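You operate a simulated robot arm through the tools that you are given. There is no shell and no other tool. Be economical: measure what you need, move in short steps, check, and stop when the job is done.

The job below is to be done with a simulated robot arm. You get a single attempt, and the scene is never put back.

## Task
Wind the red and green guides to their markers with the black knob and put their levers down again.
Fine: one lever up at a time; the belts stay stopped.

It is judged by the outcome, as a careful person would: the job done as asked, and still so three seconds after it is handed in. It fails if anything else is knocked over, pushed out of place, dropped, spilled or broken.

## Robot
A 7-joint arm with a three-finger gripper on a trunk, on a base that drives. Base frame: it is fixed to the floor where the robot stands at the start and does not move with it; the origin is under the middle of the robot, x ahead of it, y to its left, z up. Units: mm, degrees, N and s.
It reaches about 957 mm from its shoulder. Its first joint turns from -166.0 to 166.0 degrees. Places, roughly: belt deck [700, 1300, 800]; black guide knob [800, 100, 1200]; blue guide [1200, 200, 1100]; blue guide lever [1100, 0, 1200]; blue slide stop [300, 400, 1100]; feed reset button [-800, 600, 1100]; feed start button [-1000, 700, 1100]; feed stop button [-900, 700, 1100]; feed zero button [-800, 600, 1100]; green guide [1400, 200, 1100]; green guide lever [1300, -100, 1200]; green marker [1400, 0, 1300]; guide bar [1200, 0, 600]; orange star knob [300, 300, 1100]; red belt switch [-1100, 700, 1100]; red guide [1000, 300, 1100]. Payload 2.69 kg.
Tool frame: the origin (TCP) lies between the finger pads and is the grasp point; the fingertips stand 29 mm ahead of it; z points along the fingers, y is the line along which they close. Largest opening 120 mm; the body of the gripper starts 78 mm behind the TCP.
Orientation is that of the tool frame in the base frame, as [roll, pitch, yaw] about the fixed x, y, z axes, in that order (R = Rz(yaw) Ry(pitch) Rx(roll)). With the fingers straight down and closing along the base's y, the tool's x points along the base's -x, its y along +y and its z along -z.

## Interface
- The arm moves only by the tool apply_moves. Its argument "steps" is a list of rows, each a list of 6 numbers: the shift along the tool's x, y, z in units of 200 mm (1.0 is 200 mm), then the turn, a rotation vector about the tool's x, y, z in units of 120 degrees (1.0 is 120 degrees). In form: [[tx, ty, tz, ax, ay, az], ...]. A call has 1 to 12 rows; each row is the pose to reach, as a shift and turn from the pose commanded when the call began, along the tool's axes at that moment. "gripper" is the gripper command, from -1 (shut) to 1 (fully open), values between in proportion, set as the call begins (left out, the last holds). A call with a number of a shift or a turn outside -1 to 1 is refused whole. A row lasts 0.2 s, in which the tool goes at most 50 mm and 8.6 degrees; a call with a longer step from one row to the next is refused whole, and so is a gripper value outside its range. A pose out of reach is approached as far as the arm can. The call stops where the force on the tool passes 40 N (or 10 N more than at its start, if that is more) or the arm is blocked; 0.2 s more then pass. Each finger halts on what it meets, pressing with about 41 N; the grip force reading is that of the motor and also rises with nothing between the fingers. The clock runs only during rows and for 0.2 s after the last one: add rows that repeat a pose to give the fingers time. The reply holds the time, the measured pose of the TCP, the force on the tool along the base axes, the opening and the grip force, in the units named above and with some noise, with the torque about the TCP (base axes, N m) and any sound that the robot's microphone picked up, and new pictures: "pictures" is both (left out), scene, wrist or none.
- Cameras (640 x 400 px; columns grow to the right, rows downward): "scene" is now at [224.7, 57.9, 1218.2]; the picture's right is [0.55, -0.83, 0.00], its down [-0.22, -0.14, -0.97] and it looks along [0.81, 0.53, -0.26] (base axes); focal length 214 px, centre (320, 200). "wrist" rides on the gripper at [63, 0, -104] in the tool frame; the picture's right is [0.00, 1.00, 0.00], its down [-0.83, 0.00, -0.56] and it looks along [-0.56, 0.00, 0.83] (tool axes); focal length 275 px, centre (320, 200).
- lift_body(by): slides the trunk up (or, below 0, down) by that many mm; the arm and the scene camera ride with it, the base frame stays. It gives what a move gives, with no picture.
- roll_base(legs): drives the robot by 1 to 6 legs, each [ahead, left, turn to the left] in mm, mm and degrees, along the robot's own axes; the way and the turn of a leg run together, so that a leg with both is an arc; at most 1500 mm and 180 degrees a leg. The arm and the cameras ride along, it lands a little off, and it stops where it bumps. It gives what a move gives, and a new picture of the scene camera.
- pan_tilt(pan, tilt): turns the head with the scene camera to pan (to the left, within 86 degrees either way) and tilt (down, from -29 to 69), counted from straight ahead of the robot. It gives what a move gives, and a new picture of the scene camera.
- pixel_to_xyz(camera, pixels): for up to 12 pixels [column, row] of the newest picture of that camera ("zoom" is the newest enlarged one), the place [x, y, z] in the base frame of the surface seen there, good to about 2 mm, but the place of the scene camera against the robot may be out by one fixed shift of up to 25 mm in any direction. No time passes.
- inspect(camera, box): a new picture of the part [left, top, right, bottom] of that camera's present view, enlarged. No time passes.
- finish_job(): hands the job in; it is judged then, once.

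Go step by step. Measure first, check grasps and placings, and put right what went wrong. The budget is 80 turns and 260 pictures, counting those below and the enlarged ones. Unless the task says otherwise, let go and move clear before handing in, and close with one line.

The tools are called after "Emit:" as a command line: name --pt "numbers of a row" for each row, then --argument value for the rest, lists and objects as JSON in quotes. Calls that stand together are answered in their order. apply_moves: Moves the arm, as the interface text tells. Its arguments: {"type":"object","properties":{"steps":{"type":"array"},"gripper":{"type":"number"},"pictures":{"type":"string","enum":["both","scene","wrist","none"]}},"required":["steps"]} The other tools are called the same way: lift_body (by) slides the trunk up or down; roll_base (legs) drives the base; pan_tilt (pan, tilt) turns the head that bears the scene camera; pixel_to_xyz (camera, pixels) gives the place of the surface under pixels of a picture; inspect (camera, box) takes an enlarged picture of a part of a camera's view; finish_job () hands the job in.

At the start:

```text
time: 0.0
position: [567.6, 55.1, 999.9]
tcp_rot: [179.9, 0.0, -179.9]
force: [-0.7, -0.4, 0.0]
torque: [-0.01, 0.0, -0.02]
grip_width: 119.9
finger_force: 0.0
trunk travel left (down, up): [-418.0, 195.0]
robot x, y, heading: [-1.1, 0.6, -0.4]
head pan, tilt: [33.5, 15.0]
```

scene: 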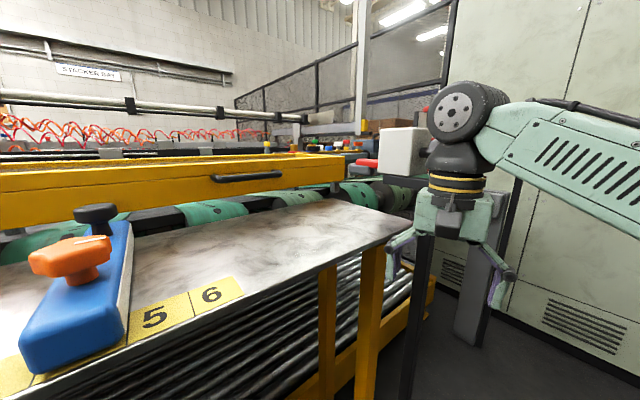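
wrist: 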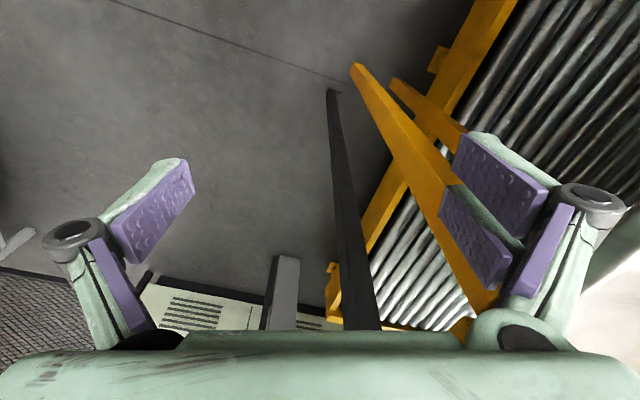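

The view shows the arm blocking the guide bar region at right. I'll turn the head toward the guides.

Emit:
pan_tilt --pan 5 --tilt 5

```text
time: 0.9
position: [567.7, 56.6, 1000.0]
tcp_rot: [179.9, 0.0, -180.0]
force: [-0.5, -0.6, 0.4]
torque: [-0.01, 0.02, 0.03]
grip_width: 119.9
finger_force: 0.1
trunk travel left (down, up): [-418.0, 195.0]
robot x, y, heading: [0.4, -1.5, 0.4]
head pan, tilt: [5.0, 5.0]
```

scene: 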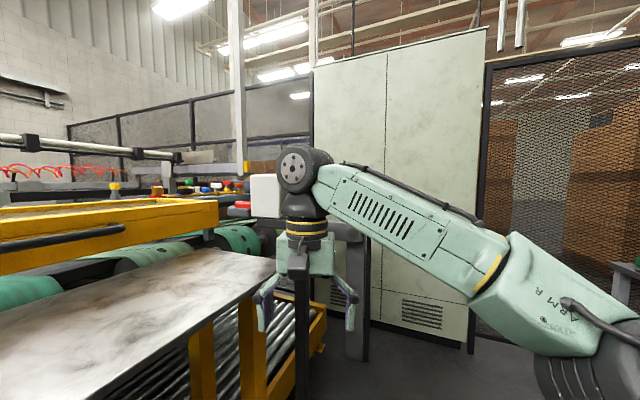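

The guide rail parts appear around (100-340, 175-260), partly behind the wrist. I'll zoom in.

Emit:
inspect --camera "scene" --box '[100, 140, 380, 315]'

Emit:
pixel_to_xyz --camera "scene" --pixels '[[270, 195], [240, 205], [114, 190], [158, 190], [205, 187], [228, 184], [320, 270], [353, 290], [340, 230], [200, 210], [270, 262]]'

```text
2.29 times, centred on (240, 228) of scene
```

zoom: 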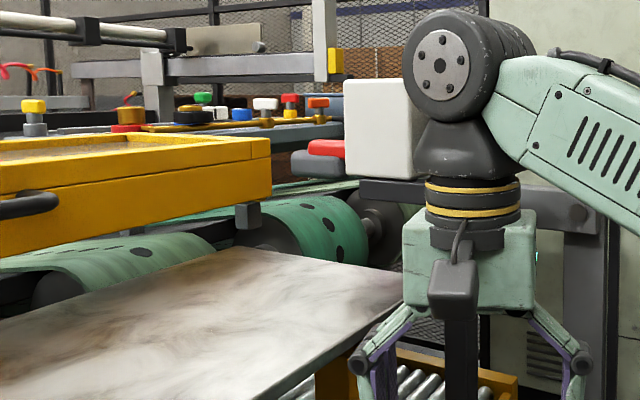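

```text
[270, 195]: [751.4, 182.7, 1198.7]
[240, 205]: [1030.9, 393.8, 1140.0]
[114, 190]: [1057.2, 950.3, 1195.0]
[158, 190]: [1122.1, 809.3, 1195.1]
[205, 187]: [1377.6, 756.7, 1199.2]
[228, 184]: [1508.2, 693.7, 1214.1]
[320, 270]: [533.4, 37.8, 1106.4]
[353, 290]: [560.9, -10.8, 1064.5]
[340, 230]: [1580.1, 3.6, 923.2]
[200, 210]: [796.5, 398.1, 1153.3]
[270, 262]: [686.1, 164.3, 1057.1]
```

The arm hides the guides. I'll swing the gripper to the right (base −y) in free space and raise the trunk for a better view.

Emit:
apply_moves --pt "0 -0.25 0 0 0 0" --pt "0 -0.5 0 0 0 0" --pt "0 -0.75 0 0 0 0" --pt "0 -1 0 0 0 0" --pictures "none"

Emit:
apply_moves --pt "0.1 -0.2 0 0 0 0" --pt "0.2 -0.4 0 0 0 0" --pt "0.3 -0.6 0 0 0 0" --pt "0.4 -0.8 0 0 0 0" --pictures "none"

Emit:
lift_body --by 150

Emit:
pan_tilt --pan 5 --tilt 15

```text
time: 1.9
position: [586.7, -61.3, 996.0]
tcp_rot: [178.5, 0.0, -168.8]
force: [0.1, 0.2, 0.2]
torque: [-0.02, 0.01, 0.01]
grip_width: 119.9
finger_force: 0.0
trunk travel left (down, up): [-418.0, 195.0]
robot x, y, heading: [1.9, -3.4, 0.1]
head pan, tilt: [5.0, 5.0]
stopped in row 4: the arm was blocked; the commanded pose is now the measured one
```

```text
time: 2.5
position: [587.2, -66.6, 990.4]
tcp_rot: [178.0, -0.1, -157.2]
force: [-0.6, 0.3, -0.1]
torque: [-0.01, 0.05, 0.01]
grip_width: 120.3
finger_force: 0.0
trunk travel left (down, up): [-418.0, 195.0]
robot x, y, heading: [4.9, -1.7, 0.0]
head pan, tilt: [5.0, 5.0]
stopped in row 2: the arm was blocked; the commanded pose is now the measured one
```

```text
time: 4.3
position: [587.3, -67.6, 1141.3]
tcp_rot: [178.0, -0.1, -157.3]
force: [-0.3, 0.2, -0.3]
torque: [-0.01, -0.03, 0.04]
grip_width: 120.0
finger_force: 0.0
trunk travel left (down, up): [-568.0, 45.0]
robot x, y, heading: [0.9, -2.3, -0.3]
head pan, tilt: [5.0, 5.0]
```

```text
time: 5.0
position: [588.3, -67.1, 1141.1]
tcp_rot: [178.1, -0.1, -157.2]
force: [-0.4, 0.5, -1.1]
torque: [0.0, 0.0, 0.05]
grip_width: 120.1
finger_force: 0.1
trunk travel left (down, up): [-568.0, 45.0]
robot x, y, heading: [0.1, 2.0, -0.2]
head pan, tilt: [5.0, 15.0]
```

scene: 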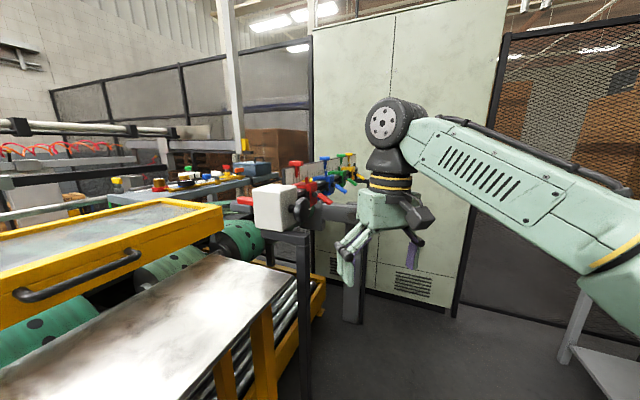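

Now the white gearbox (275,207), black knob (300,208) and red/blue/green guides (295-350,160-200) are visible. Zooming in.

Emit:
inspect --camera "scene" --box '[230, 145, 374, 235]'

```text
4.44 times, centred on (302, 190) of scene
```

zoom: 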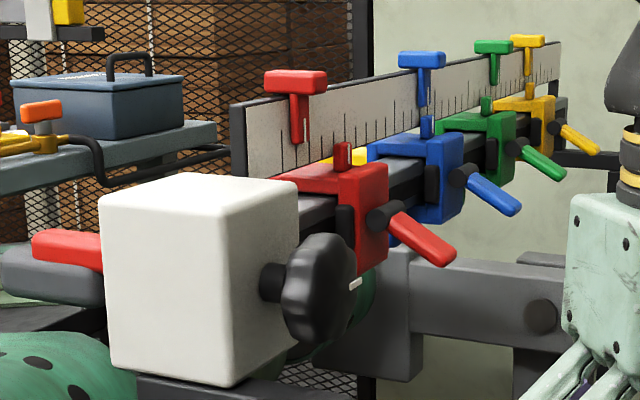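

All four levers point down-outward; the knob sits on the gearbox's right face. Measuring key points.

Emit:
pixel_to_xyz --camera "zoom" --pixels '[[320, 290], [355, 284], [268, 285], [250, 210], [400, 215], [450, 258], [342, 155], [300, 130], [428, 125], [422, 90], [487, 105], [493, 75]]'

Emit:
pixel_to_xyz --camera "zoom" --pixels '[[470, 180], [515, 210], [518, 145], [560, 175], [530, 90], [529, 65], [290, 80], [440, 270], [370, 230], [290, 310], [345, 330], [325, 240]]'

```text
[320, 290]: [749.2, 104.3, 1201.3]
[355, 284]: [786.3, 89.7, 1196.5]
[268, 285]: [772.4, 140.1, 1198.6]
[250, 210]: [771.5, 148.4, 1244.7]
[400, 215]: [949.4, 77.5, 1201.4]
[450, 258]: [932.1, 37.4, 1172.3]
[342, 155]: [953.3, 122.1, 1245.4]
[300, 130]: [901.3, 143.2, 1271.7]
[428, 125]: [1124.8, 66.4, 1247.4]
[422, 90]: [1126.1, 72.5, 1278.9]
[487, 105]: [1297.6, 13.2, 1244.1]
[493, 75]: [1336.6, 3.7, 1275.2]
```

```text
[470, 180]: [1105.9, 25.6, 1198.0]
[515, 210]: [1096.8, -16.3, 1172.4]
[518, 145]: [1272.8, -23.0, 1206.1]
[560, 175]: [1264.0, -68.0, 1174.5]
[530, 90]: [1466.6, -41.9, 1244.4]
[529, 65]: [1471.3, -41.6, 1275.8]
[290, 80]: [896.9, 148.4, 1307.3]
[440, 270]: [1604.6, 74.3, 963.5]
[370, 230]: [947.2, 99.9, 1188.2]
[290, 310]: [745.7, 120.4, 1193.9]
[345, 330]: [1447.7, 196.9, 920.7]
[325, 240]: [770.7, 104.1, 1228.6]
```

Bar runs along about (0.953,−0.304): red must go ≈ −56 mm (toward the gearbox), green ≈ +40 mm, and blue/yellow are already on. I want to stand on the right side facing the bar; checking the floor there.

Emit:
pan_tilt --pan -45 --tilt 35

Emit:
pan_tilt --pan -5 --tilt 40

```text
time: 6.2
position: [587.6, -67.9, 1142.5]
tcp_rot: [178.0, -0.1, -157.2]
force: [0.2, 0.2, -0.4]
torque: [0.02, -0.02, -0.02]
grip_width: 120.2
finger_force: 0.1
trunk travel left (down, up): [-568.0, 45.0]
robot x, y, heading: [-2.0, -0.2, 0.1]
head pan, tilt: [-45.0, 35.0]
```

scene: 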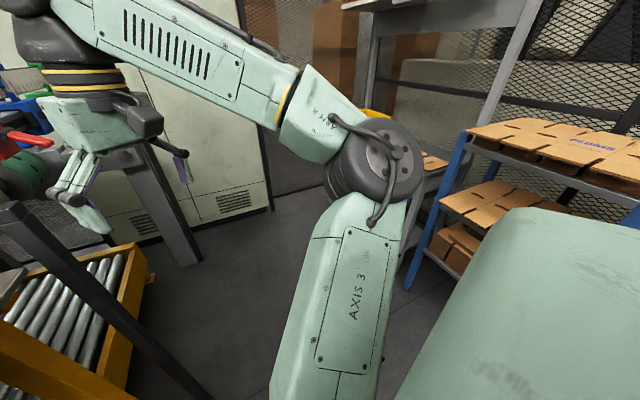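

```text
time: 7.2
position: [587.5, -66.8, 1141.0]
tcp_rot: [178.0, -0.1, -157.2]
force: [-0.1, 0.0, -0.1]
torque: [-0.01, -0.03, 0.0]
grip_width: 120.0
finger_force: 0.0
trunk travel left (down, up): [-568.0, 45.0]
robot x, y, heading: [-0.5, 0.7, -0.2]
head pan, tilt: [-5.0, 40.0]
```

scene: 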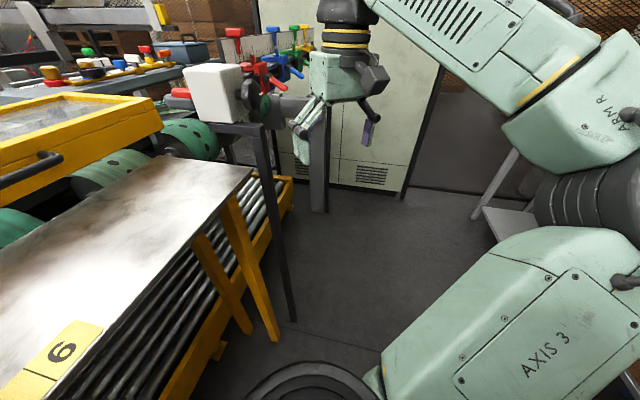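

Floor between looks open. I'll measure floor obstacles (rack, table, cabinet, posts).

Emit:
pixel_to_xyz --camera "scene" --pixels '[[292, 320], [268, 335], [325, 212], [405, 195], [475, 215], [515, 230], [400, 260], [310, 375], [300, 270], [200, 390], [430, 350], [600, 210]]'

Emit:
pan_tilt --pan -70 --tilt 35

```text
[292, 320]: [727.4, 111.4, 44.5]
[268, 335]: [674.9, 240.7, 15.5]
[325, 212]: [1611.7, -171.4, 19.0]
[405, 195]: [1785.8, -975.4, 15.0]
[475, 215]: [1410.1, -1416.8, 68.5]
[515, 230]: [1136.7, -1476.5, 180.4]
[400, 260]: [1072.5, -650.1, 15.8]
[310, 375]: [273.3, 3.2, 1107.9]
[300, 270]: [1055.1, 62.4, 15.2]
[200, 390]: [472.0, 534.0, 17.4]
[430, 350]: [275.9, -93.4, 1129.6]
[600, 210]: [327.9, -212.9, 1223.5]
```

```text
time: 8.6
position: [586.2, -67.8, 1141.9]
tcp_rot: [178.1, -0.1, -157.1]
force: [-0.2, 0.1, 0.5]
torque: [0.04, -0.02, -0.02]
grip_width: 120.0
finger_force: 0.0
trunk travel left (down, up): [-568.0, 45.0]
robot x, y, heading: [-0.3, 2.2, 0.1]
head pan, tilt: [-70.0, 35.0]
```

scene: 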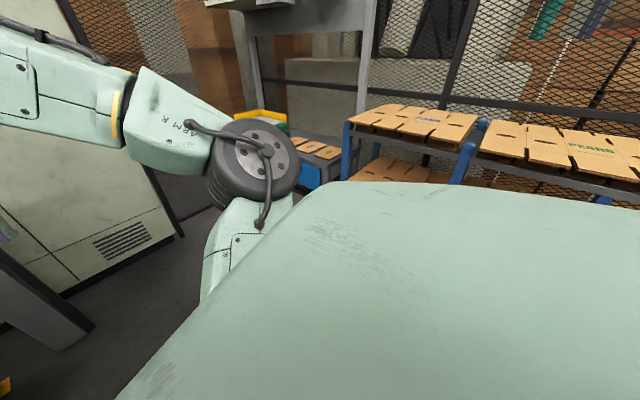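

Emit:
pixel_to_xyz --camera "scene" --pixels '[[350, 125], [370, 118], [475, 150], [310, 170], [365, 160], [250, 85], [150, 300], [600, 160], [190, 195], [290, 15]]'

```text
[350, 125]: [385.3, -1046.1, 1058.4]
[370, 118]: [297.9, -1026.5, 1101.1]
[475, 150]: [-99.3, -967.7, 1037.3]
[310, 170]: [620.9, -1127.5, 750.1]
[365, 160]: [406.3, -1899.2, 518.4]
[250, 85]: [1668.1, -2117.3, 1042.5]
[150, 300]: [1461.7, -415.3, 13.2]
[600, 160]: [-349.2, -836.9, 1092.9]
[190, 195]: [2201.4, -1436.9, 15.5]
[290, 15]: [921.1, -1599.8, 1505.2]
```

Free floor lies at x 600–1500, y −1000…−100. I'll drive to roughly (710,−770) and turn left about 78° to face the bar squarely.

Emit:
roll_base --legs '[[0, -400, 0], [700, 0, 0], [0, -330, 0]]'

Emit:
pan_tilt --pan 60 --tilt 25

```text
time: 18.4
position: [1284.0, -806.4, 1141.8]
tcp_rot: [178.1, 0.0, -157.6]
force: [1.1, 0.3, -0.2]
torque: [0.02, -0.01, -0.04]
grip_width: 120.1
finger_force: 0.2
trunk travel left (down, up): [-568.0, 45.0]
robot x, y, heading: [699.0, -736.1, -0.4]
head pan, tilt: [-70.0, 35.0]
```

scene: 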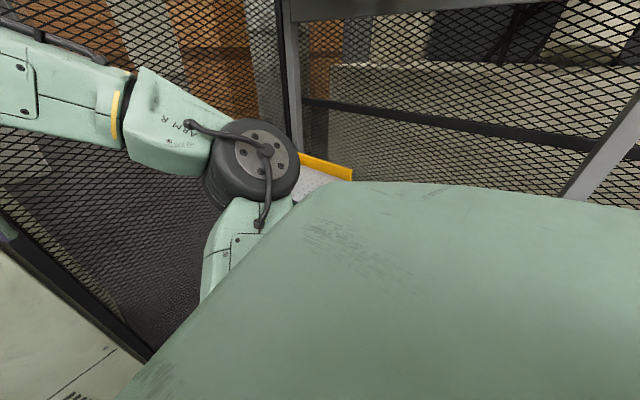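

```text
time: 20.6
position: [1284.0, -806.0, 1140.5]
tcp_rot: [178.0, -0.1, -157.6]
force: [-0.6, 0.4, 0.5]
torque: [-0.01, 0.0, -0.01]
grip_width: 120.0
finger_force: 0.0
trunk travel left (down, up): [-568.0, 45.0]
robot x, y, heading: [696.6, -736.1, -0.6]
head pan, tilt: [60.0, 25.0]
```

scene: 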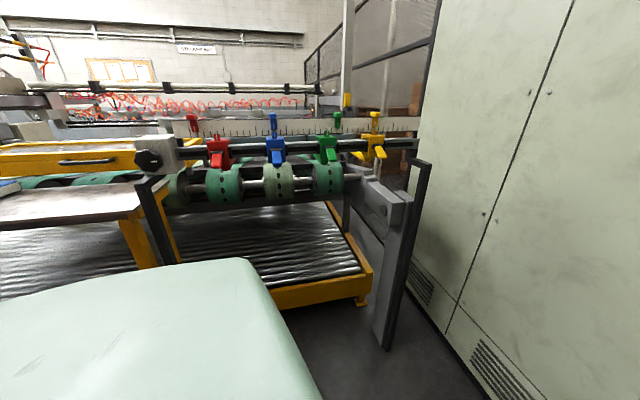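

Now I see guides from the front: knob (150,158), red (216,155), green (325,150), and a post (395,270). Checking clearances before turning.

Emit:
pixel_to_xyz --camera "scene" --pixels '[[385, 340], [420, 170], [370, 290], [170, 240], [290, 300], [148, 160], [216, 145], [325, 145], [250, 270], [230, 320], [380, 165], [100, 320]]'

Emit:
inspect --camera "scene" --box '[120, 90, 440, 290]'

```text
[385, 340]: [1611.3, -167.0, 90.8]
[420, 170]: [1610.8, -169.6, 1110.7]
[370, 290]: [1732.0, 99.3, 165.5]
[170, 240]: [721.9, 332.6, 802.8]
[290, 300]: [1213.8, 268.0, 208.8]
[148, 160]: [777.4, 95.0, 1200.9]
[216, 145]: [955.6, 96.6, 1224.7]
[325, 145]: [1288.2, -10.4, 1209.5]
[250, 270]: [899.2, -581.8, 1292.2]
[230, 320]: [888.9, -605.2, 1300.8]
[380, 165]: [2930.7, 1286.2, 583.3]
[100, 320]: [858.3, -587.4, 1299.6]
```

```text
2.00 times, centred on (280, 190) of scene
```

zoom: 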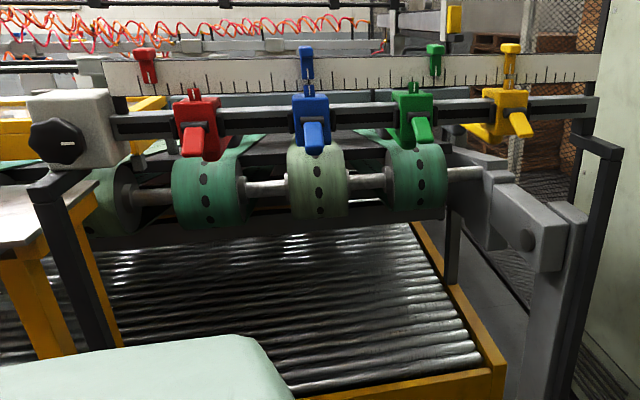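

Clearances are fine (gripper will sweep to about (887,−179)). Turning left 73° so the robot is square to the bar.

Emit:
roll_base --legs '[[0, 0, 73]]'

Emit:
pan_tilt --pan 0 --tilt 25

```text
time: 24.2
position: [938.1, -195.1, 1141.3]
tcp_rot: [178.0, -0.1, -84.8]
force: [-0.5, 0.0, -0.2]
torque: [0.0, 0.03, -0.04]
grip_width: 119.7
finger_force: 0.1
trunk travel left (down, up): [-568.0, 45.0]
robot x, y, heading: [695.1, -732.3, 72.4]
head pan, tilt: [60.0, 25.0]
```

scene: 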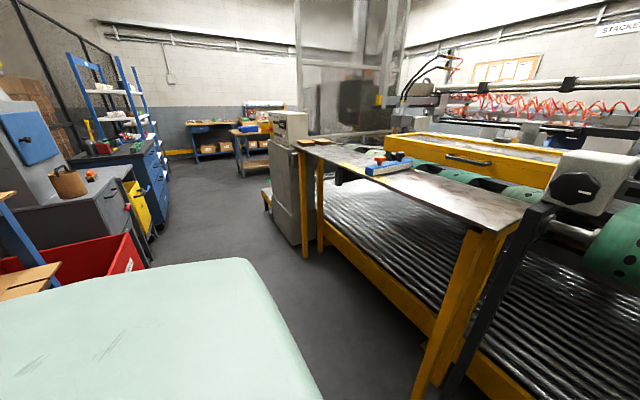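

```text
time: 25.5
position: [938.6, -196.2, 1141.3]
tcp_rot: [178.0, 0.0, -84.8]
force: [-0.5, -0.2, -0.7]
torque: [-0.01, 0.0, -0.01]
grip_width: 120.4
finger_force: 0.1
trunk travel left (down, up): [-568.0, 45.0]
robot x, y, heading: [697.6, -735.9, 72.4]
head pan, tilt: [0.0, 25.0]
```

scene: 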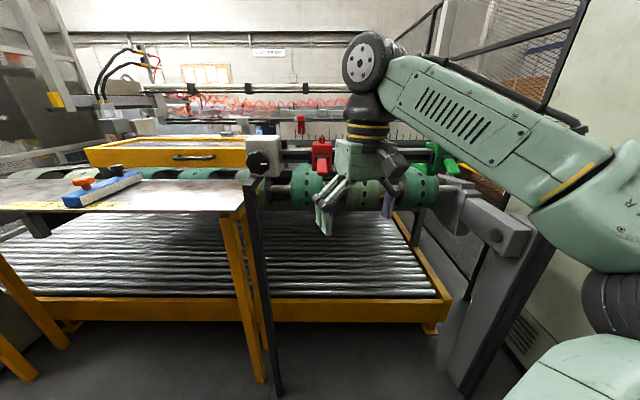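

I now face the bar squarely with levers in view. First I'll yaw the tool 22.8° to align with the bar, then pitch it to point horizontally forward in front of the red lever.

Emit:
apply_moves --pt "0 0 0 0 0 0.065" --pt "0 0 0 0 0 0.13" --pt "0 0 0 0 0 0.19" --pictures "none" --gripper -1

Emit:
apply_moves --pt "-0.047 0.034 -0.05 0 -0.068 0" --pt "-0.094 0.067 -0.1 0 -0.136 0" --pt "-0.14 0.1 -0.15 0 -0.204 0" --pt "-0.19 0.134 -0.2 0 -0.273 0" --pt "-0.236 0.168 -0.25 0 -0.341 0" --pt "-0.28 0.2 -0.3 0 -0.409 0" --pt "-0.33 0.235 -0.35 0 -0.477 0" --pt "-0.38 0.27 -0.4 0 -0.545 0" --pt "-0.425 0.3 -0.45 0 -0.614 0" --pt "-0.47 0.336 -0.5 0 -0.682 0" --pt "-0.52 0.37 -0.545 0 -0.75 0"

```text
time: 26.3
position: [938.2, -196.9, 1141.6]
tcp_rot: [178.2, -0.9, -107.6]
force: [0.2, -0.1, 0.9]
torque: [0.0, -0.01, -0.01]
grip_width: 59.5
finger_force: 1.7
trunk travel left (down, up): [-568.0, 45.0]
robot x, y, heading: [696.1, -732.3, 72.7]
head pan, tilt: [0.0, 25.0]
```

```text
time: 28.7
position: [903.7, -73.9, 1251.4]
tcp_rot: [112.8, 88.1, -174.8]
force: [0.5, 0.0, 0.4]
torque: [-0.02, 0.0, 0.0]
grip_width: 0.0
finger_force: 28.5
trunk travel left (down, up): [-568.0, 45.0]
robot x, y, heading: [698.6, -736.6, 72.4]
head pan, tilt: [0.0, 25.0]
```

scene: 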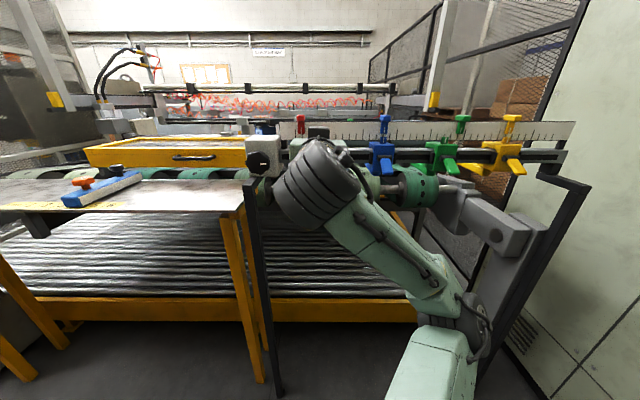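
wrist: 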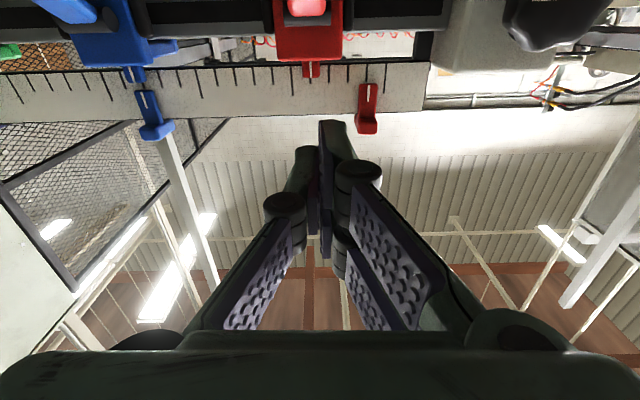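

The tool now points forward and the wrist camera sees pointers and markers (red pointer (312,70), marker slot (367,100)). Measuring with the wrist camera to check the scene camera's shift.

Emit:
pixel_to_xyz --camera "wrist" --pixels '[[307, 8], [312, 70], [368, 95], [366, 120], [134, 72], [145, 100], [550, 20], [300, 40], [470, 40], [290, 22]]'

Emit:
pixel_to_xyz --camera "scene" --pixels '[[385, 135], [460, 135], [382, 165], [448, 164], [262, 160], [461, 125], [385, 122], [300, 120]]'

Emit:
inspect --camera "wrist" --box '[80, 0, 560, 300]'

Emit:
inspect --camera "scene" --box '[230, 80, 550, 280]'

```text
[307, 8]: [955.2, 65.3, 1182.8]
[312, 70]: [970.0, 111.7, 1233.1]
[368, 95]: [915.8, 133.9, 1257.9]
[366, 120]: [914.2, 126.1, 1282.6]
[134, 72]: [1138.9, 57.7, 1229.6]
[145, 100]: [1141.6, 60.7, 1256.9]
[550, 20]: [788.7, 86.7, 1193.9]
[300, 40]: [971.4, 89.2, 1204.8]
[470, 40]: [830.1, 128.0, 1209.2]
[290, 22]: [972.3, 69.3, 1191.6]
```

```text
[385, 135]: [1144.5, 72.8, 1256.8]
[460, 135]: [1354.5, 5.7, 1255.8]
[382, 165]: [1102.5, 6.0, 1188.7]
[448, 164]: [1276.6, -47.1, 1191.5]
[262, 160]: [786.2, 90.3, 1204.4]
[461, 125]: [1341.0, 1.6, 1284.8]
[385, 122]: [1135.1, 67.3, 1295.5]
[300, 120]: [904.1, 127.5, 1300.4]
```

```text
1.33 times, centred on (320, 150) of wrist
```

zoom: 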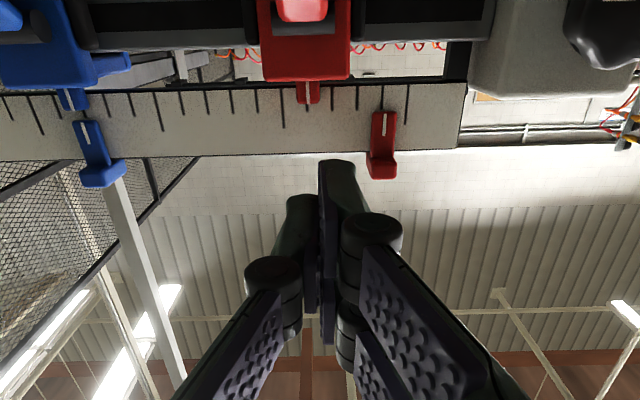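

```text
2.00 times, centred on (390, 180) of scene
```

zoom: 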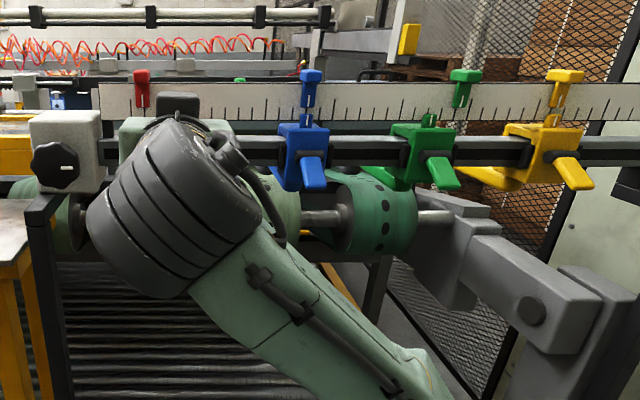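

Red's white pointer line must move toward the gearbox to the marker. Lowering the closed fingers to view the red lever from below.

Emit:
apply_moves --pt "0.2 0 0 0 0 0" --pt "0.4 0 0 0 0 0" --pt "0.6 0 0 0 0 0"

Emit:
inspect --camera "wrist" --box '[160, 0, 480, 200]'

```text
time: 29.5
position: [899.5, -72.6, 1134.3]
tcp_rot: [114.0, 88.0, -173.7]
force: [-0.3, 0.2, 1.0]
torque: [0.02, 0.03, 0.02]
grip_width: 0.0
finger_force: 28.7
trunk travel left (down, up): [-568.0, 45.0]
robot x, y, heading: [693.4, -735.6, 72.4]
head pan, tilt: [0.0, 25.0]
```

scene: 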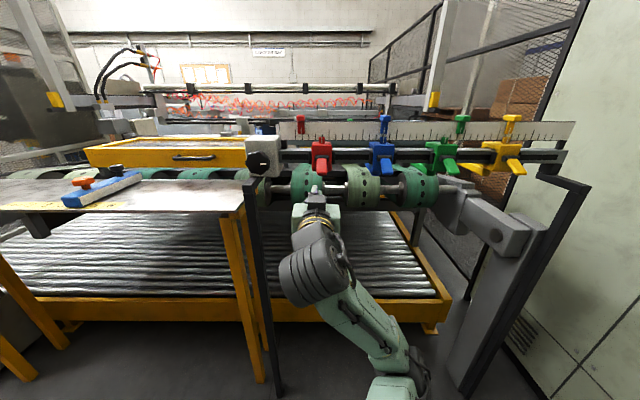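
wrist: 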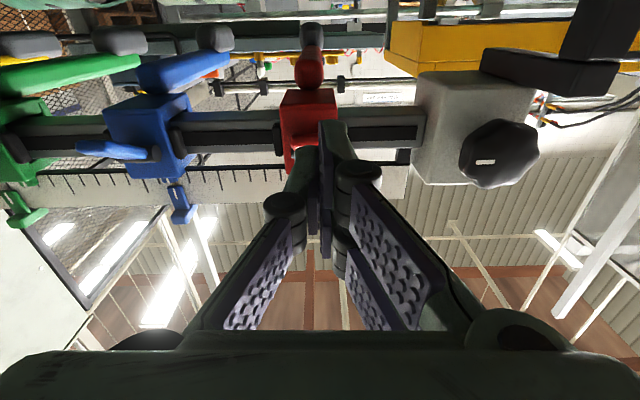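

```text
2.00 times, centred on (320, 100) of wrist
```

zoom: 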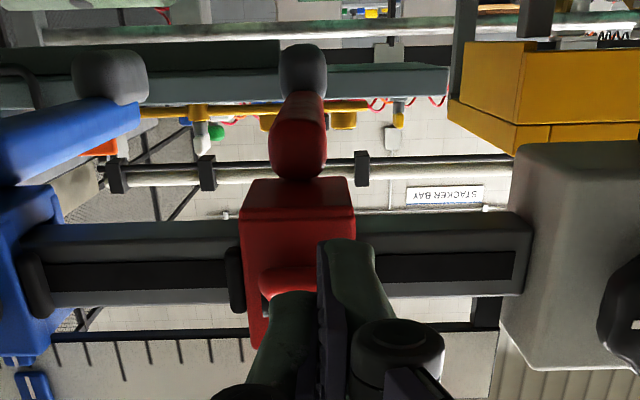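

Red lever now clear in scene at (321,165). I'll calibrate scene vs wrist with the knob's white mark and blue features, and measure levers.

Emit:
inspect --camera "scene" --box '[240, 105, 480, 255]'

Emit:
pixel_to_xyz --camera "wrist" --pixels '[[485, 161], [500, 150], [80, 147], [115, 150], [172, 150], [165, 150], [155, 130], [308, 70], [140, 120], [182, 190], [505, 100], [152, 158]]'

```text
2.67 times, centred on (360, 180) of scene
```

zoom: 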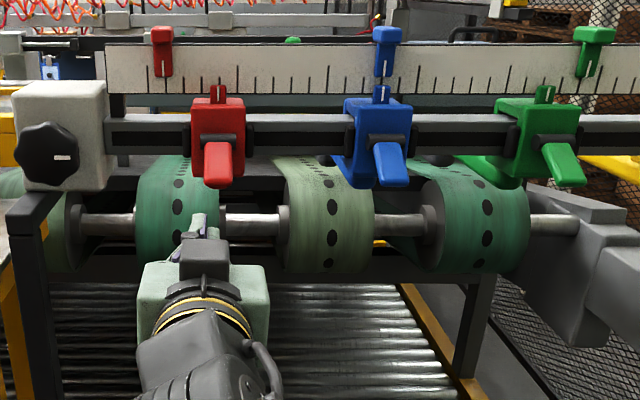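

```text
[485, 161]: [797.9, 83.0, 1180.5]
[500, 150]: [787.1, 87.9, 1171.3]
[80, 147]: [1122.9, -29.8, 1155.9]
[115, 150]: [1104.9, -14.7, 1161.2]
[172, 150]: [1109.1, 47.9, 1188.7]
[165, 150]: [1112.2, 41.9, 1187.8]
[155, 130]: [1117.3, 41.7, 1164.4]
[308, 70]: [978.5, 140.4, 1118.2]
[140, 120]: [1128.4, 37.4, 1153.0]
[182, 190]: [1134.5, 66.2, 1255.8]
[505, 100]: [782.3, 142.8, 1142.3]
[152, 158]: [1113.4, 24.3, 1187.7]
```

Emit:
pixel_to_xyz --camera "zoom" --pixels '[[62, 157], [218, 182], [224, 148], [222, 135], [393, 183], [390, 148], [574, 184], [50, 125], [50, 185], [20, 155], [76, 150], [218, 95]]'

Emit:
pixel_to_xyz --camera "zoom" --pixels '[[165, 68], [385, 68], [381, 95], [592, 68], [545, 95], [207, 183], [229, 183], [206, 150], [241, 150], [560, 150], [190, 245]]'

```text
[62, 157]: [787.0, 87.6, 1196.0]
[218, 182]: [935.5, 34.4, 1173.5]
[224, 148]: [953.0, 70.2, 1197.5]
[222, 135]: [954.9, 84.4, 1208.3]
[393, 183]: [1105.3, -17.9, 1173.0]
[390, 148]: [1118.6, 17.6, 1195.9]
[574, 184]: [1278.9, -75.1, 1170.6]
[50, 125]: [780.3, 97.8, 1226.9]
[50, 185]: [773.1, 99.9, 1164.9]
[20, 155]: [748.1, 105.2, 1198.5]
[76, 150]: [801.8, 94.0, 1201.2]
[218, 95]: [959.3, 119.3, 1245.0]
```

```text
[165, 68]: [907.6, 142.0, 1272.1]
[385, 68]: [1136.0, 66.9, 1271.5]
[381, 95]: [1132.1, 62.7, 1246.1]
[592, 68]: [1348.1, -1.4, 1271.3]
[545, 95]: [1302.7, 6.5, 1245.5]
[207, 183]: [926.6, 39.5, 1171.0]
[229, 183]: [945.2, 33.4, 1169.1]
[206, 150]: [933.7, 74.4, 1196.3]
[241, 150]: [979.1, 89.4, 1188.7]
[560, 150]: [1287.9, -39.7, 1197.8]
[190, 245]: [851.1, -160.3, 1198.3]
```

Calibrated: scene reads ≈(−9,+5,+16) off, so the red lever's tip is at about (945,30,1156). I'll slide the closed fingers in beneath the lever.

Emit:
apply_moves --pt "0.045 -0.065 0 0 0 0" --pt "0.045 -0.065 0.18 0 0 0" --pt "0.045 -0.065 0.36 0 0 0" --pt "0.045 -0.065 0.54 0 0 0"

Emit:
inspect --camera "scene" --box '[260, 110, 420, 210]'

```text
time: 30.5
position: [943.5, 25.3, 1119.4]
tcp_rot: [114.7, 88.0, -172.9]
force: [0.1, -0.3, -0.2]
torque: [-0.01, 0.03, 0.05]
grip_width: 0.0
finger_force: 28.5
out of reach, approached as far as the arm can: row 1
trunk travel left (down, up): [-568.0, 45.0]
robot x, y, heading: [697.8, -738.3, 72.3]
head pan, tilt: [0.0, 25.0]
```

scene: 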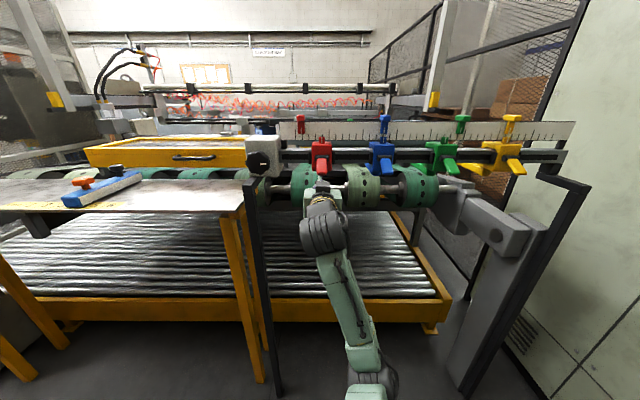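
wrist: 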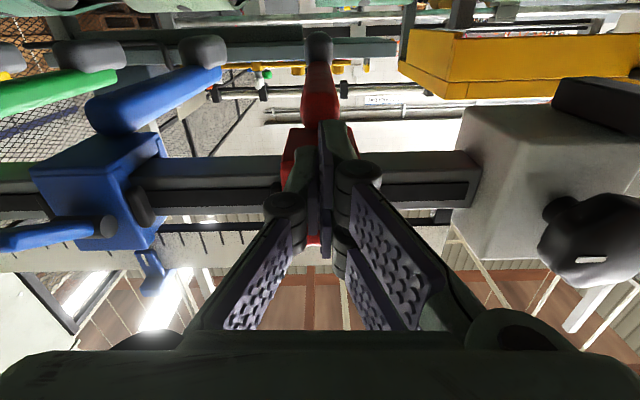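

```text
4.00 times, centred on (340, 160) of scene
```

zoom: 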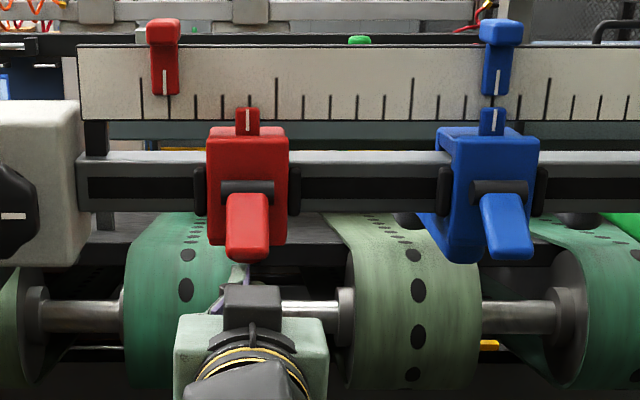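

Fingers are under the red lever (scene zoom (245,270)). Lifting gradually.

Emit:
apply_moves --pt "-0.06 0 0 0 0 0" --pt "-0.12 0 0 0 0 0" --pt "-0.18 0 0 0 0 0" --pt "-0.24 0 0 0 0 0" --pt "-0.3 0 0 0 0 0" --pt "-0.35 0 0 0 0 0"

Emit:
inspect --camera "scene" --box '[260, 110, 420, 210]'

```text
time: 31.8
position: [944.3, 25.4, 1175.2]
tcp_rot: [137.9, 87.4, -149.7]
force: [-1.6, -11.8, -10.3]
torque: [-0.01, 0.01, 0.01]
grip_width: 0.1
finger_force: 28.1
trunk travel left (down, up): [-568.0, 45.0]
robot x, y, heading: [696.8, -735.5, 72.5]
head pan, tilt: [0.0, 25.0]
stopped in row 6: the force on the tool passed its limit at 53 N (the readings are from after the stop); the commanded pose is now the measured one
```

scene: 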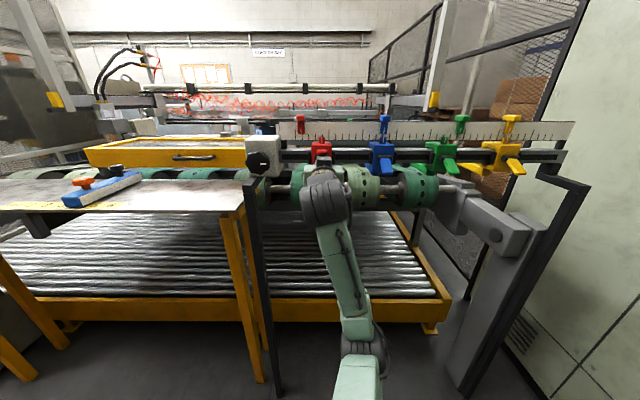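
wrist: 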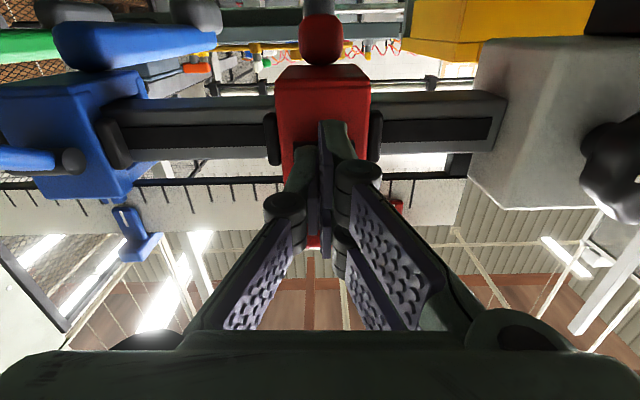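

```text
4.00 times, centred on (340, 160) of scene
```

zoom: 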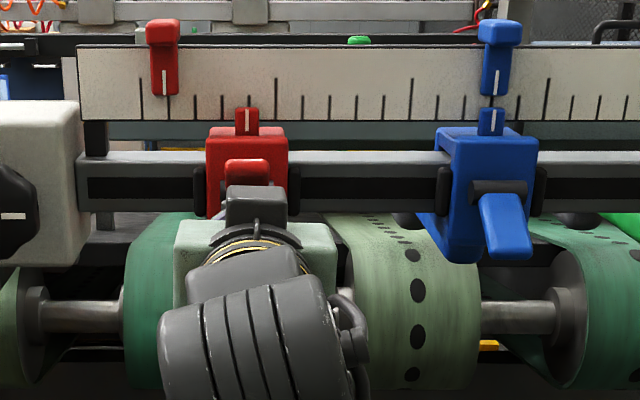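

The red lever has risen partway and the fingertip seems to press on the hub (force back along −y). Backing off 15 mm and lifting again.

Emit:
apply_moves --pt "0.01 0 -0.05 0 0 0" --pt "0.01 0 -0.09 0 0 0" --pt "-0.04 0 -0.09 0 0 0" --pt "-0.09 0 -0.09 0 0 0" --pt "-0.14 0 -0.09 0 0 0" --pt "-0.19 0 -0.09 0 0 0"

Emit:
inspect --camera "scene" --box '[260, 110, 420, 210]'

```text
time: 32.8
position: [940.4, 7.3, 1186.1]
tcp_rot: [150.2, 86.6, -137.2]
force: [-3.4, -13.3, -13.7]
torque: [-0.13, 0.0, 0.02]
grip_width: 0.0
finger_force: 28.5
trunk travel left (down, up): [-568.0, 45.0]
robot x, y, heading: [696.6, -737.3, 72.4]
head pan, tilt: [0.0, 25.0]
stopped in row 5: the force on the tool passed its limit at 50 N (the readings are from after the stop); the commanded pose is now the measured one
```

scene: 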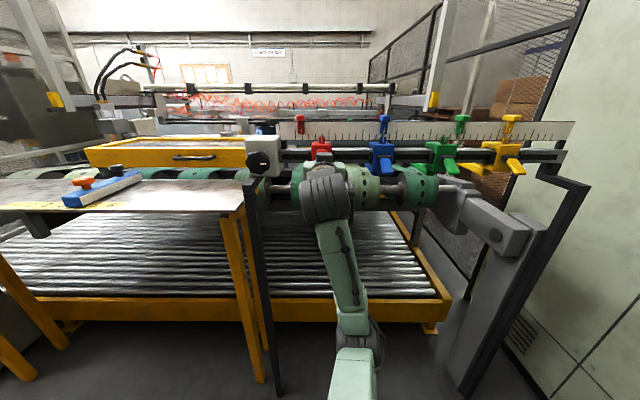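
wrist: 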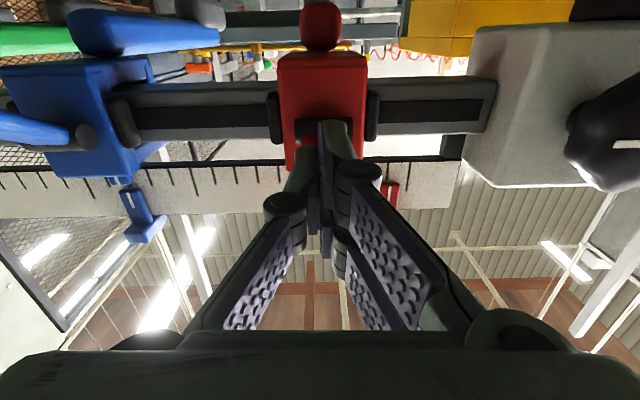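

```text
4.00 times, centred on (340, 160) of scene
```

zoom: 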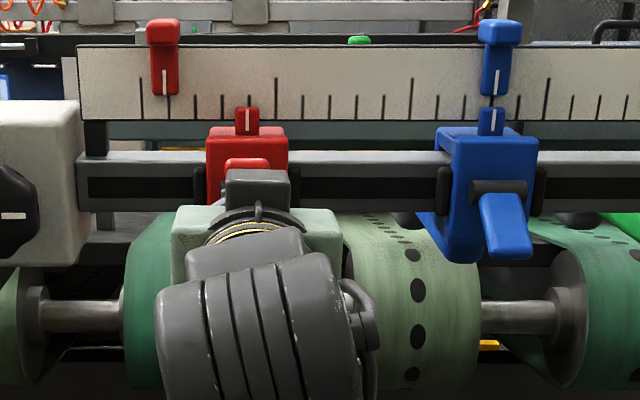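

The reaction (outward and down) suggests the lever is already angled up. I'll back away and look.

Emit:
apply_moves --pt "0.1 0 -0.05 0 0 0" --pt "0.25 0 -0.2 0 0 0" --pt "0.4 0 -0.4 0 0 0" --pictures "none"

Emit:
inspect --camera "scene" --box '[240, 110, 400, 210]'

Emit:
inspect --camera "wrist" --box '[160, 0, 480, 200]'

```text
time: 33.6
position: [912.9, -70.1, 1112.3]
tcp_rot: [148.2, 86.9, -139.4]
force: [0.9, 0.1, -0.3]
torque: [0.0, 0.0, -0.02]
grip_width: 0.0
finger_force: 28.8
trunk travel left (down, up): [-568.0, 45.0]
robot x, y, heading: [695.6, -731.7, 72.7]
head pan, tilt: [0.0, 25.0]
```

```text
4.00 times, centred on (320, 160) of scene
```

zoom: 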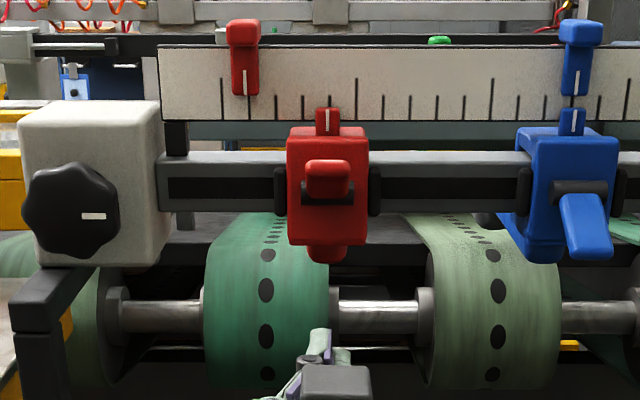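

```text
2.00 times, centred on (320, 100) of wrist
```

zoom: 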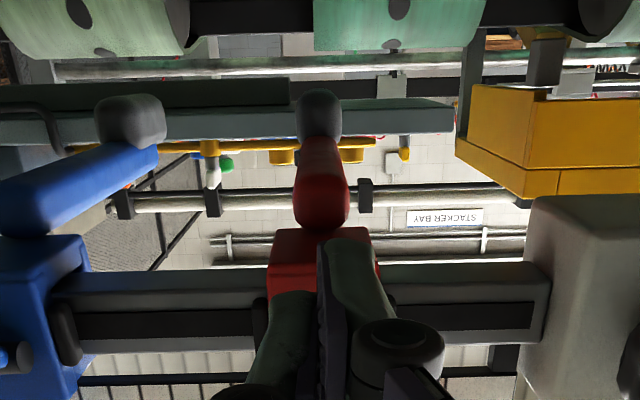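

The red lever now points outward and somewhat up, and stays. Measuring its angle.

Emit:
pixel_to_xyz --camera "zoom" --pixels '[[320, 200]]'

Emit:
inspect --camera "scene" --box '[295, 130, 359, 170]'

Emit:
pixel_to_xyz --camera "scene" --pixels '[[322, 153], [322, 157], [322, 151], [322, 160], [327, 160]]'

```text
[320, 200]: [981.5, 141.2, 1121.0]
```

```text
10.00 times, centred on (327, 150) of scene
```

zoom: 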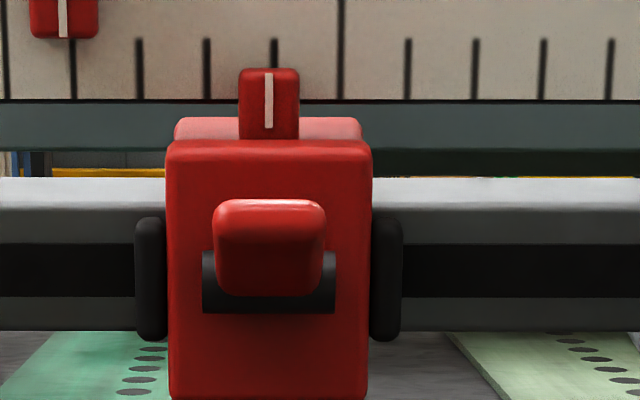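

```text
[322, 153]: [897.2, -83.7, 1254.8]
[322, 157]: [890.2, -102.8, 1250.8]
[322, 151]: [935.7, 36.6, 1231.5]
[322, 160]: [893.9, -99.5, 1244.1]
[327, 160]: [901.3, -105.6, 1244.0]
```

Emit:
pixel_to_xyz --camera "zoom" --pixels '[[270, 215], [270, 250], [270, 285], [330, 285], [270, 330], [270, 160]]'

```text
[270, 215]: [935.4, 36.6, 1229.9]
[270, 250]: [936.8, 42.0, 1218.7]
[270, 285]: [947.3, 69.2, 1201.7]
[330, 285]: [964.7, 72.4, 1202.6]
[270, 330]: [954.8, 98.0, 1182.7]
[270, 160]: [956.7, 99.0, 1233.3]
```

The lever is about 38° up (was ≈33° down). Next I'll position the open gripper in front of the knob (centre ≈ u 720, z 1182).

Emit:
apply_moves --pt "-0.06 0.2 0 0 -0.006 0" --pt "-0.12 0.4 0 0 -0.011 0" --pt "-0.24 0.6 0 0 -0.022 0" --pt "-0.355 0.78 0 0 -0.022 0" --pt "-0.355 0.855 0 0 -0.022 0" --pt "-0.355 0.855 0 0 -0.022 0" --gripper 0.7

Emit:
inspect --camera "wrist" --box '[160, 0, 480, 200]'

```text
time: 35.0
position: [753.2, -16.0, 1188.4]
tcp_rot: [90.2, 88.3, 162.6]
force: [-0.1, -0.1, -0.6]
torque: [0.02, 0.01, 0.01]
grip_width: 101.9
finger_force: 0.0
trunk travel left (down, up): [-568.0, 45.0]
robot x, y, heading: [695.1, -736.6, 72.5]
head pan, tilt: [0.0, 25.0]
```

scene: 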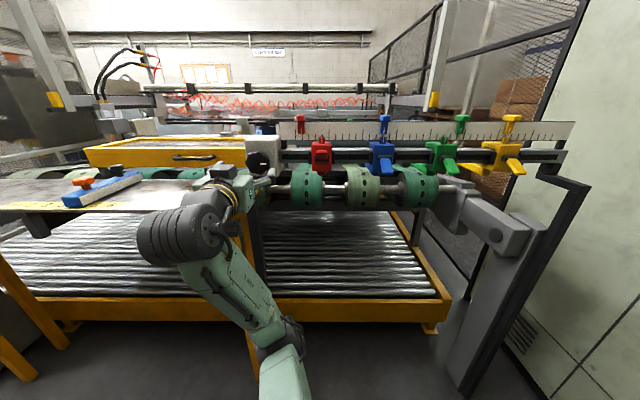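
wrist: 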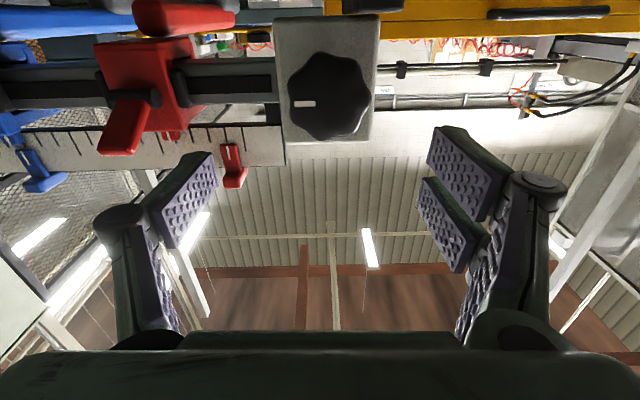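

```text
2.00 times, centred on (320, 100) of wrist
```

zoom: 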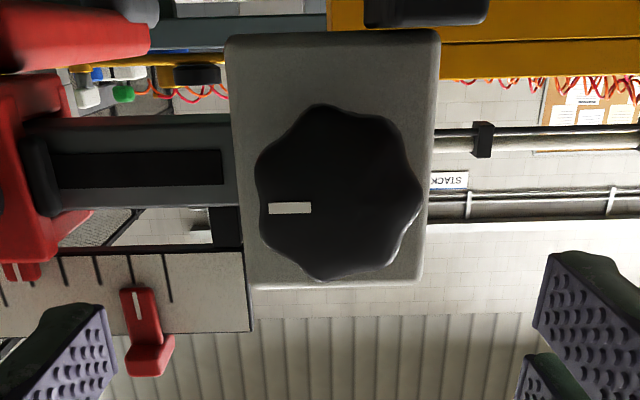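

The knob is well seen in the zoom (centre ≈(338,193), white mark at left). Measuring it.

Emit:
pixel_to_xyz --camera "zoom" --pixels '[[338, 193], [290, 208], [258, 193], [418, 193], [338, 110], [338, 275], [240, 100], [425, 100], [300, 60]]'

```text
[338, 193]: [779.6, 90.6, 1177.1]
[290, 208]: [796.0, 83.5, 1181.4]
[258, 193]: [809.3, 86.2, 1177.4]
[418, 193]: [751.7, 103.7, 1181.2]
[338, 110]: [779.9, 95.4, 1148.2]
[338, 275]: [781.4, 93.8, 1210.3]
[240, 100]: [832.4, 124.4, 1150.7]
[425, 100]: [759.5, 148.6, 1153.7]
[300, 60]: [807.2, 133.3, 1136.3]
```

Knob centre is (780,94.5,1179), 60 mm across, face at f≈324, gearbox face at f≈371. Moving in over it.

Emit:
apply_moves --pt "0.047 0.0385 0.1 0 0 0" --pt "0.047 0.0385 0.3 0 0 0" --pt "0.047 0.0385 0.4 0 0 0" --pt "0.047 0.0385 0.5 0 0 0" --pictures "wrist"

```text
time: 36.0
position: [776.1, 80.5, 1179.6]
tcp_rot: [91.6, 88.3, 164.1]
force: [-0.3, 0.5, 0.5]
torque: [-0.01, -0.04, 0.0]
grip_width: 102.1
finger_force: 0.1
trunk travel left (down, up): [-568.0, 45.0]
robot x, y, heading: [699.1, -737.2, 72.5]
head pan, tilt: [0.0, 25.0]
```

wrist: 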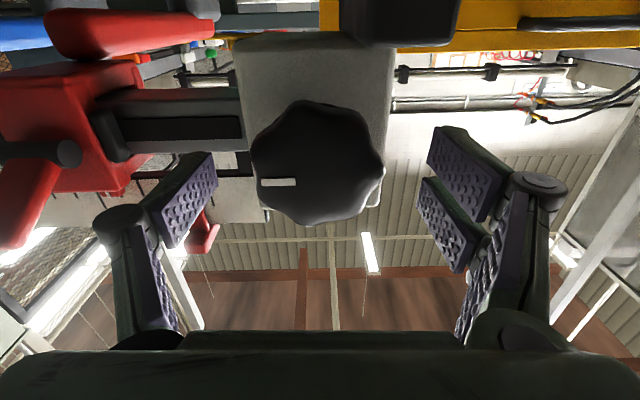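

Knob is centred between the fingers (col ≈318). Closing.

Emit:
apply_moves --pt "0 0 0 0 0 0" --pt "0 0 0 0 0 0" --pt "0 0 0 0 0 0" --pt "0 0 0 0 0 0" --gripper -1 --pictures "wrist"

```text
time: 37.0
position: [777.7, 79.7, 1177.4]
tcp_rot: [90.7, 88.4, 163.1]
force: [3.9, -2.4, -1.0]
torque: [0.02, 0.01, -0.3]
grip_width: 63.4
finger_force: 30.7
trunk travel left (down, up): [-568.0, 45.0]
robot x, y, heading: [695.9, -736.9, 72.3]
head pan, tilt: [0.0, 25.0]
```

wrist: 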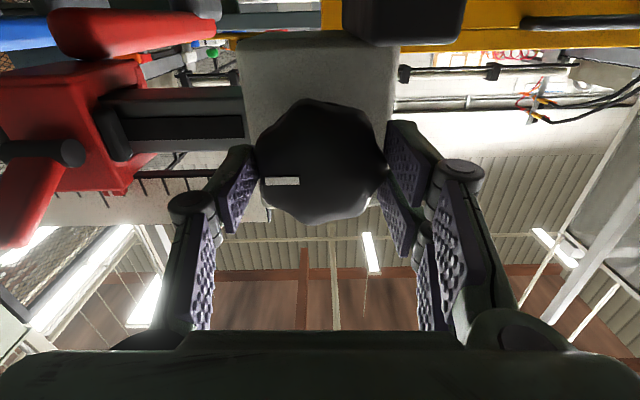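

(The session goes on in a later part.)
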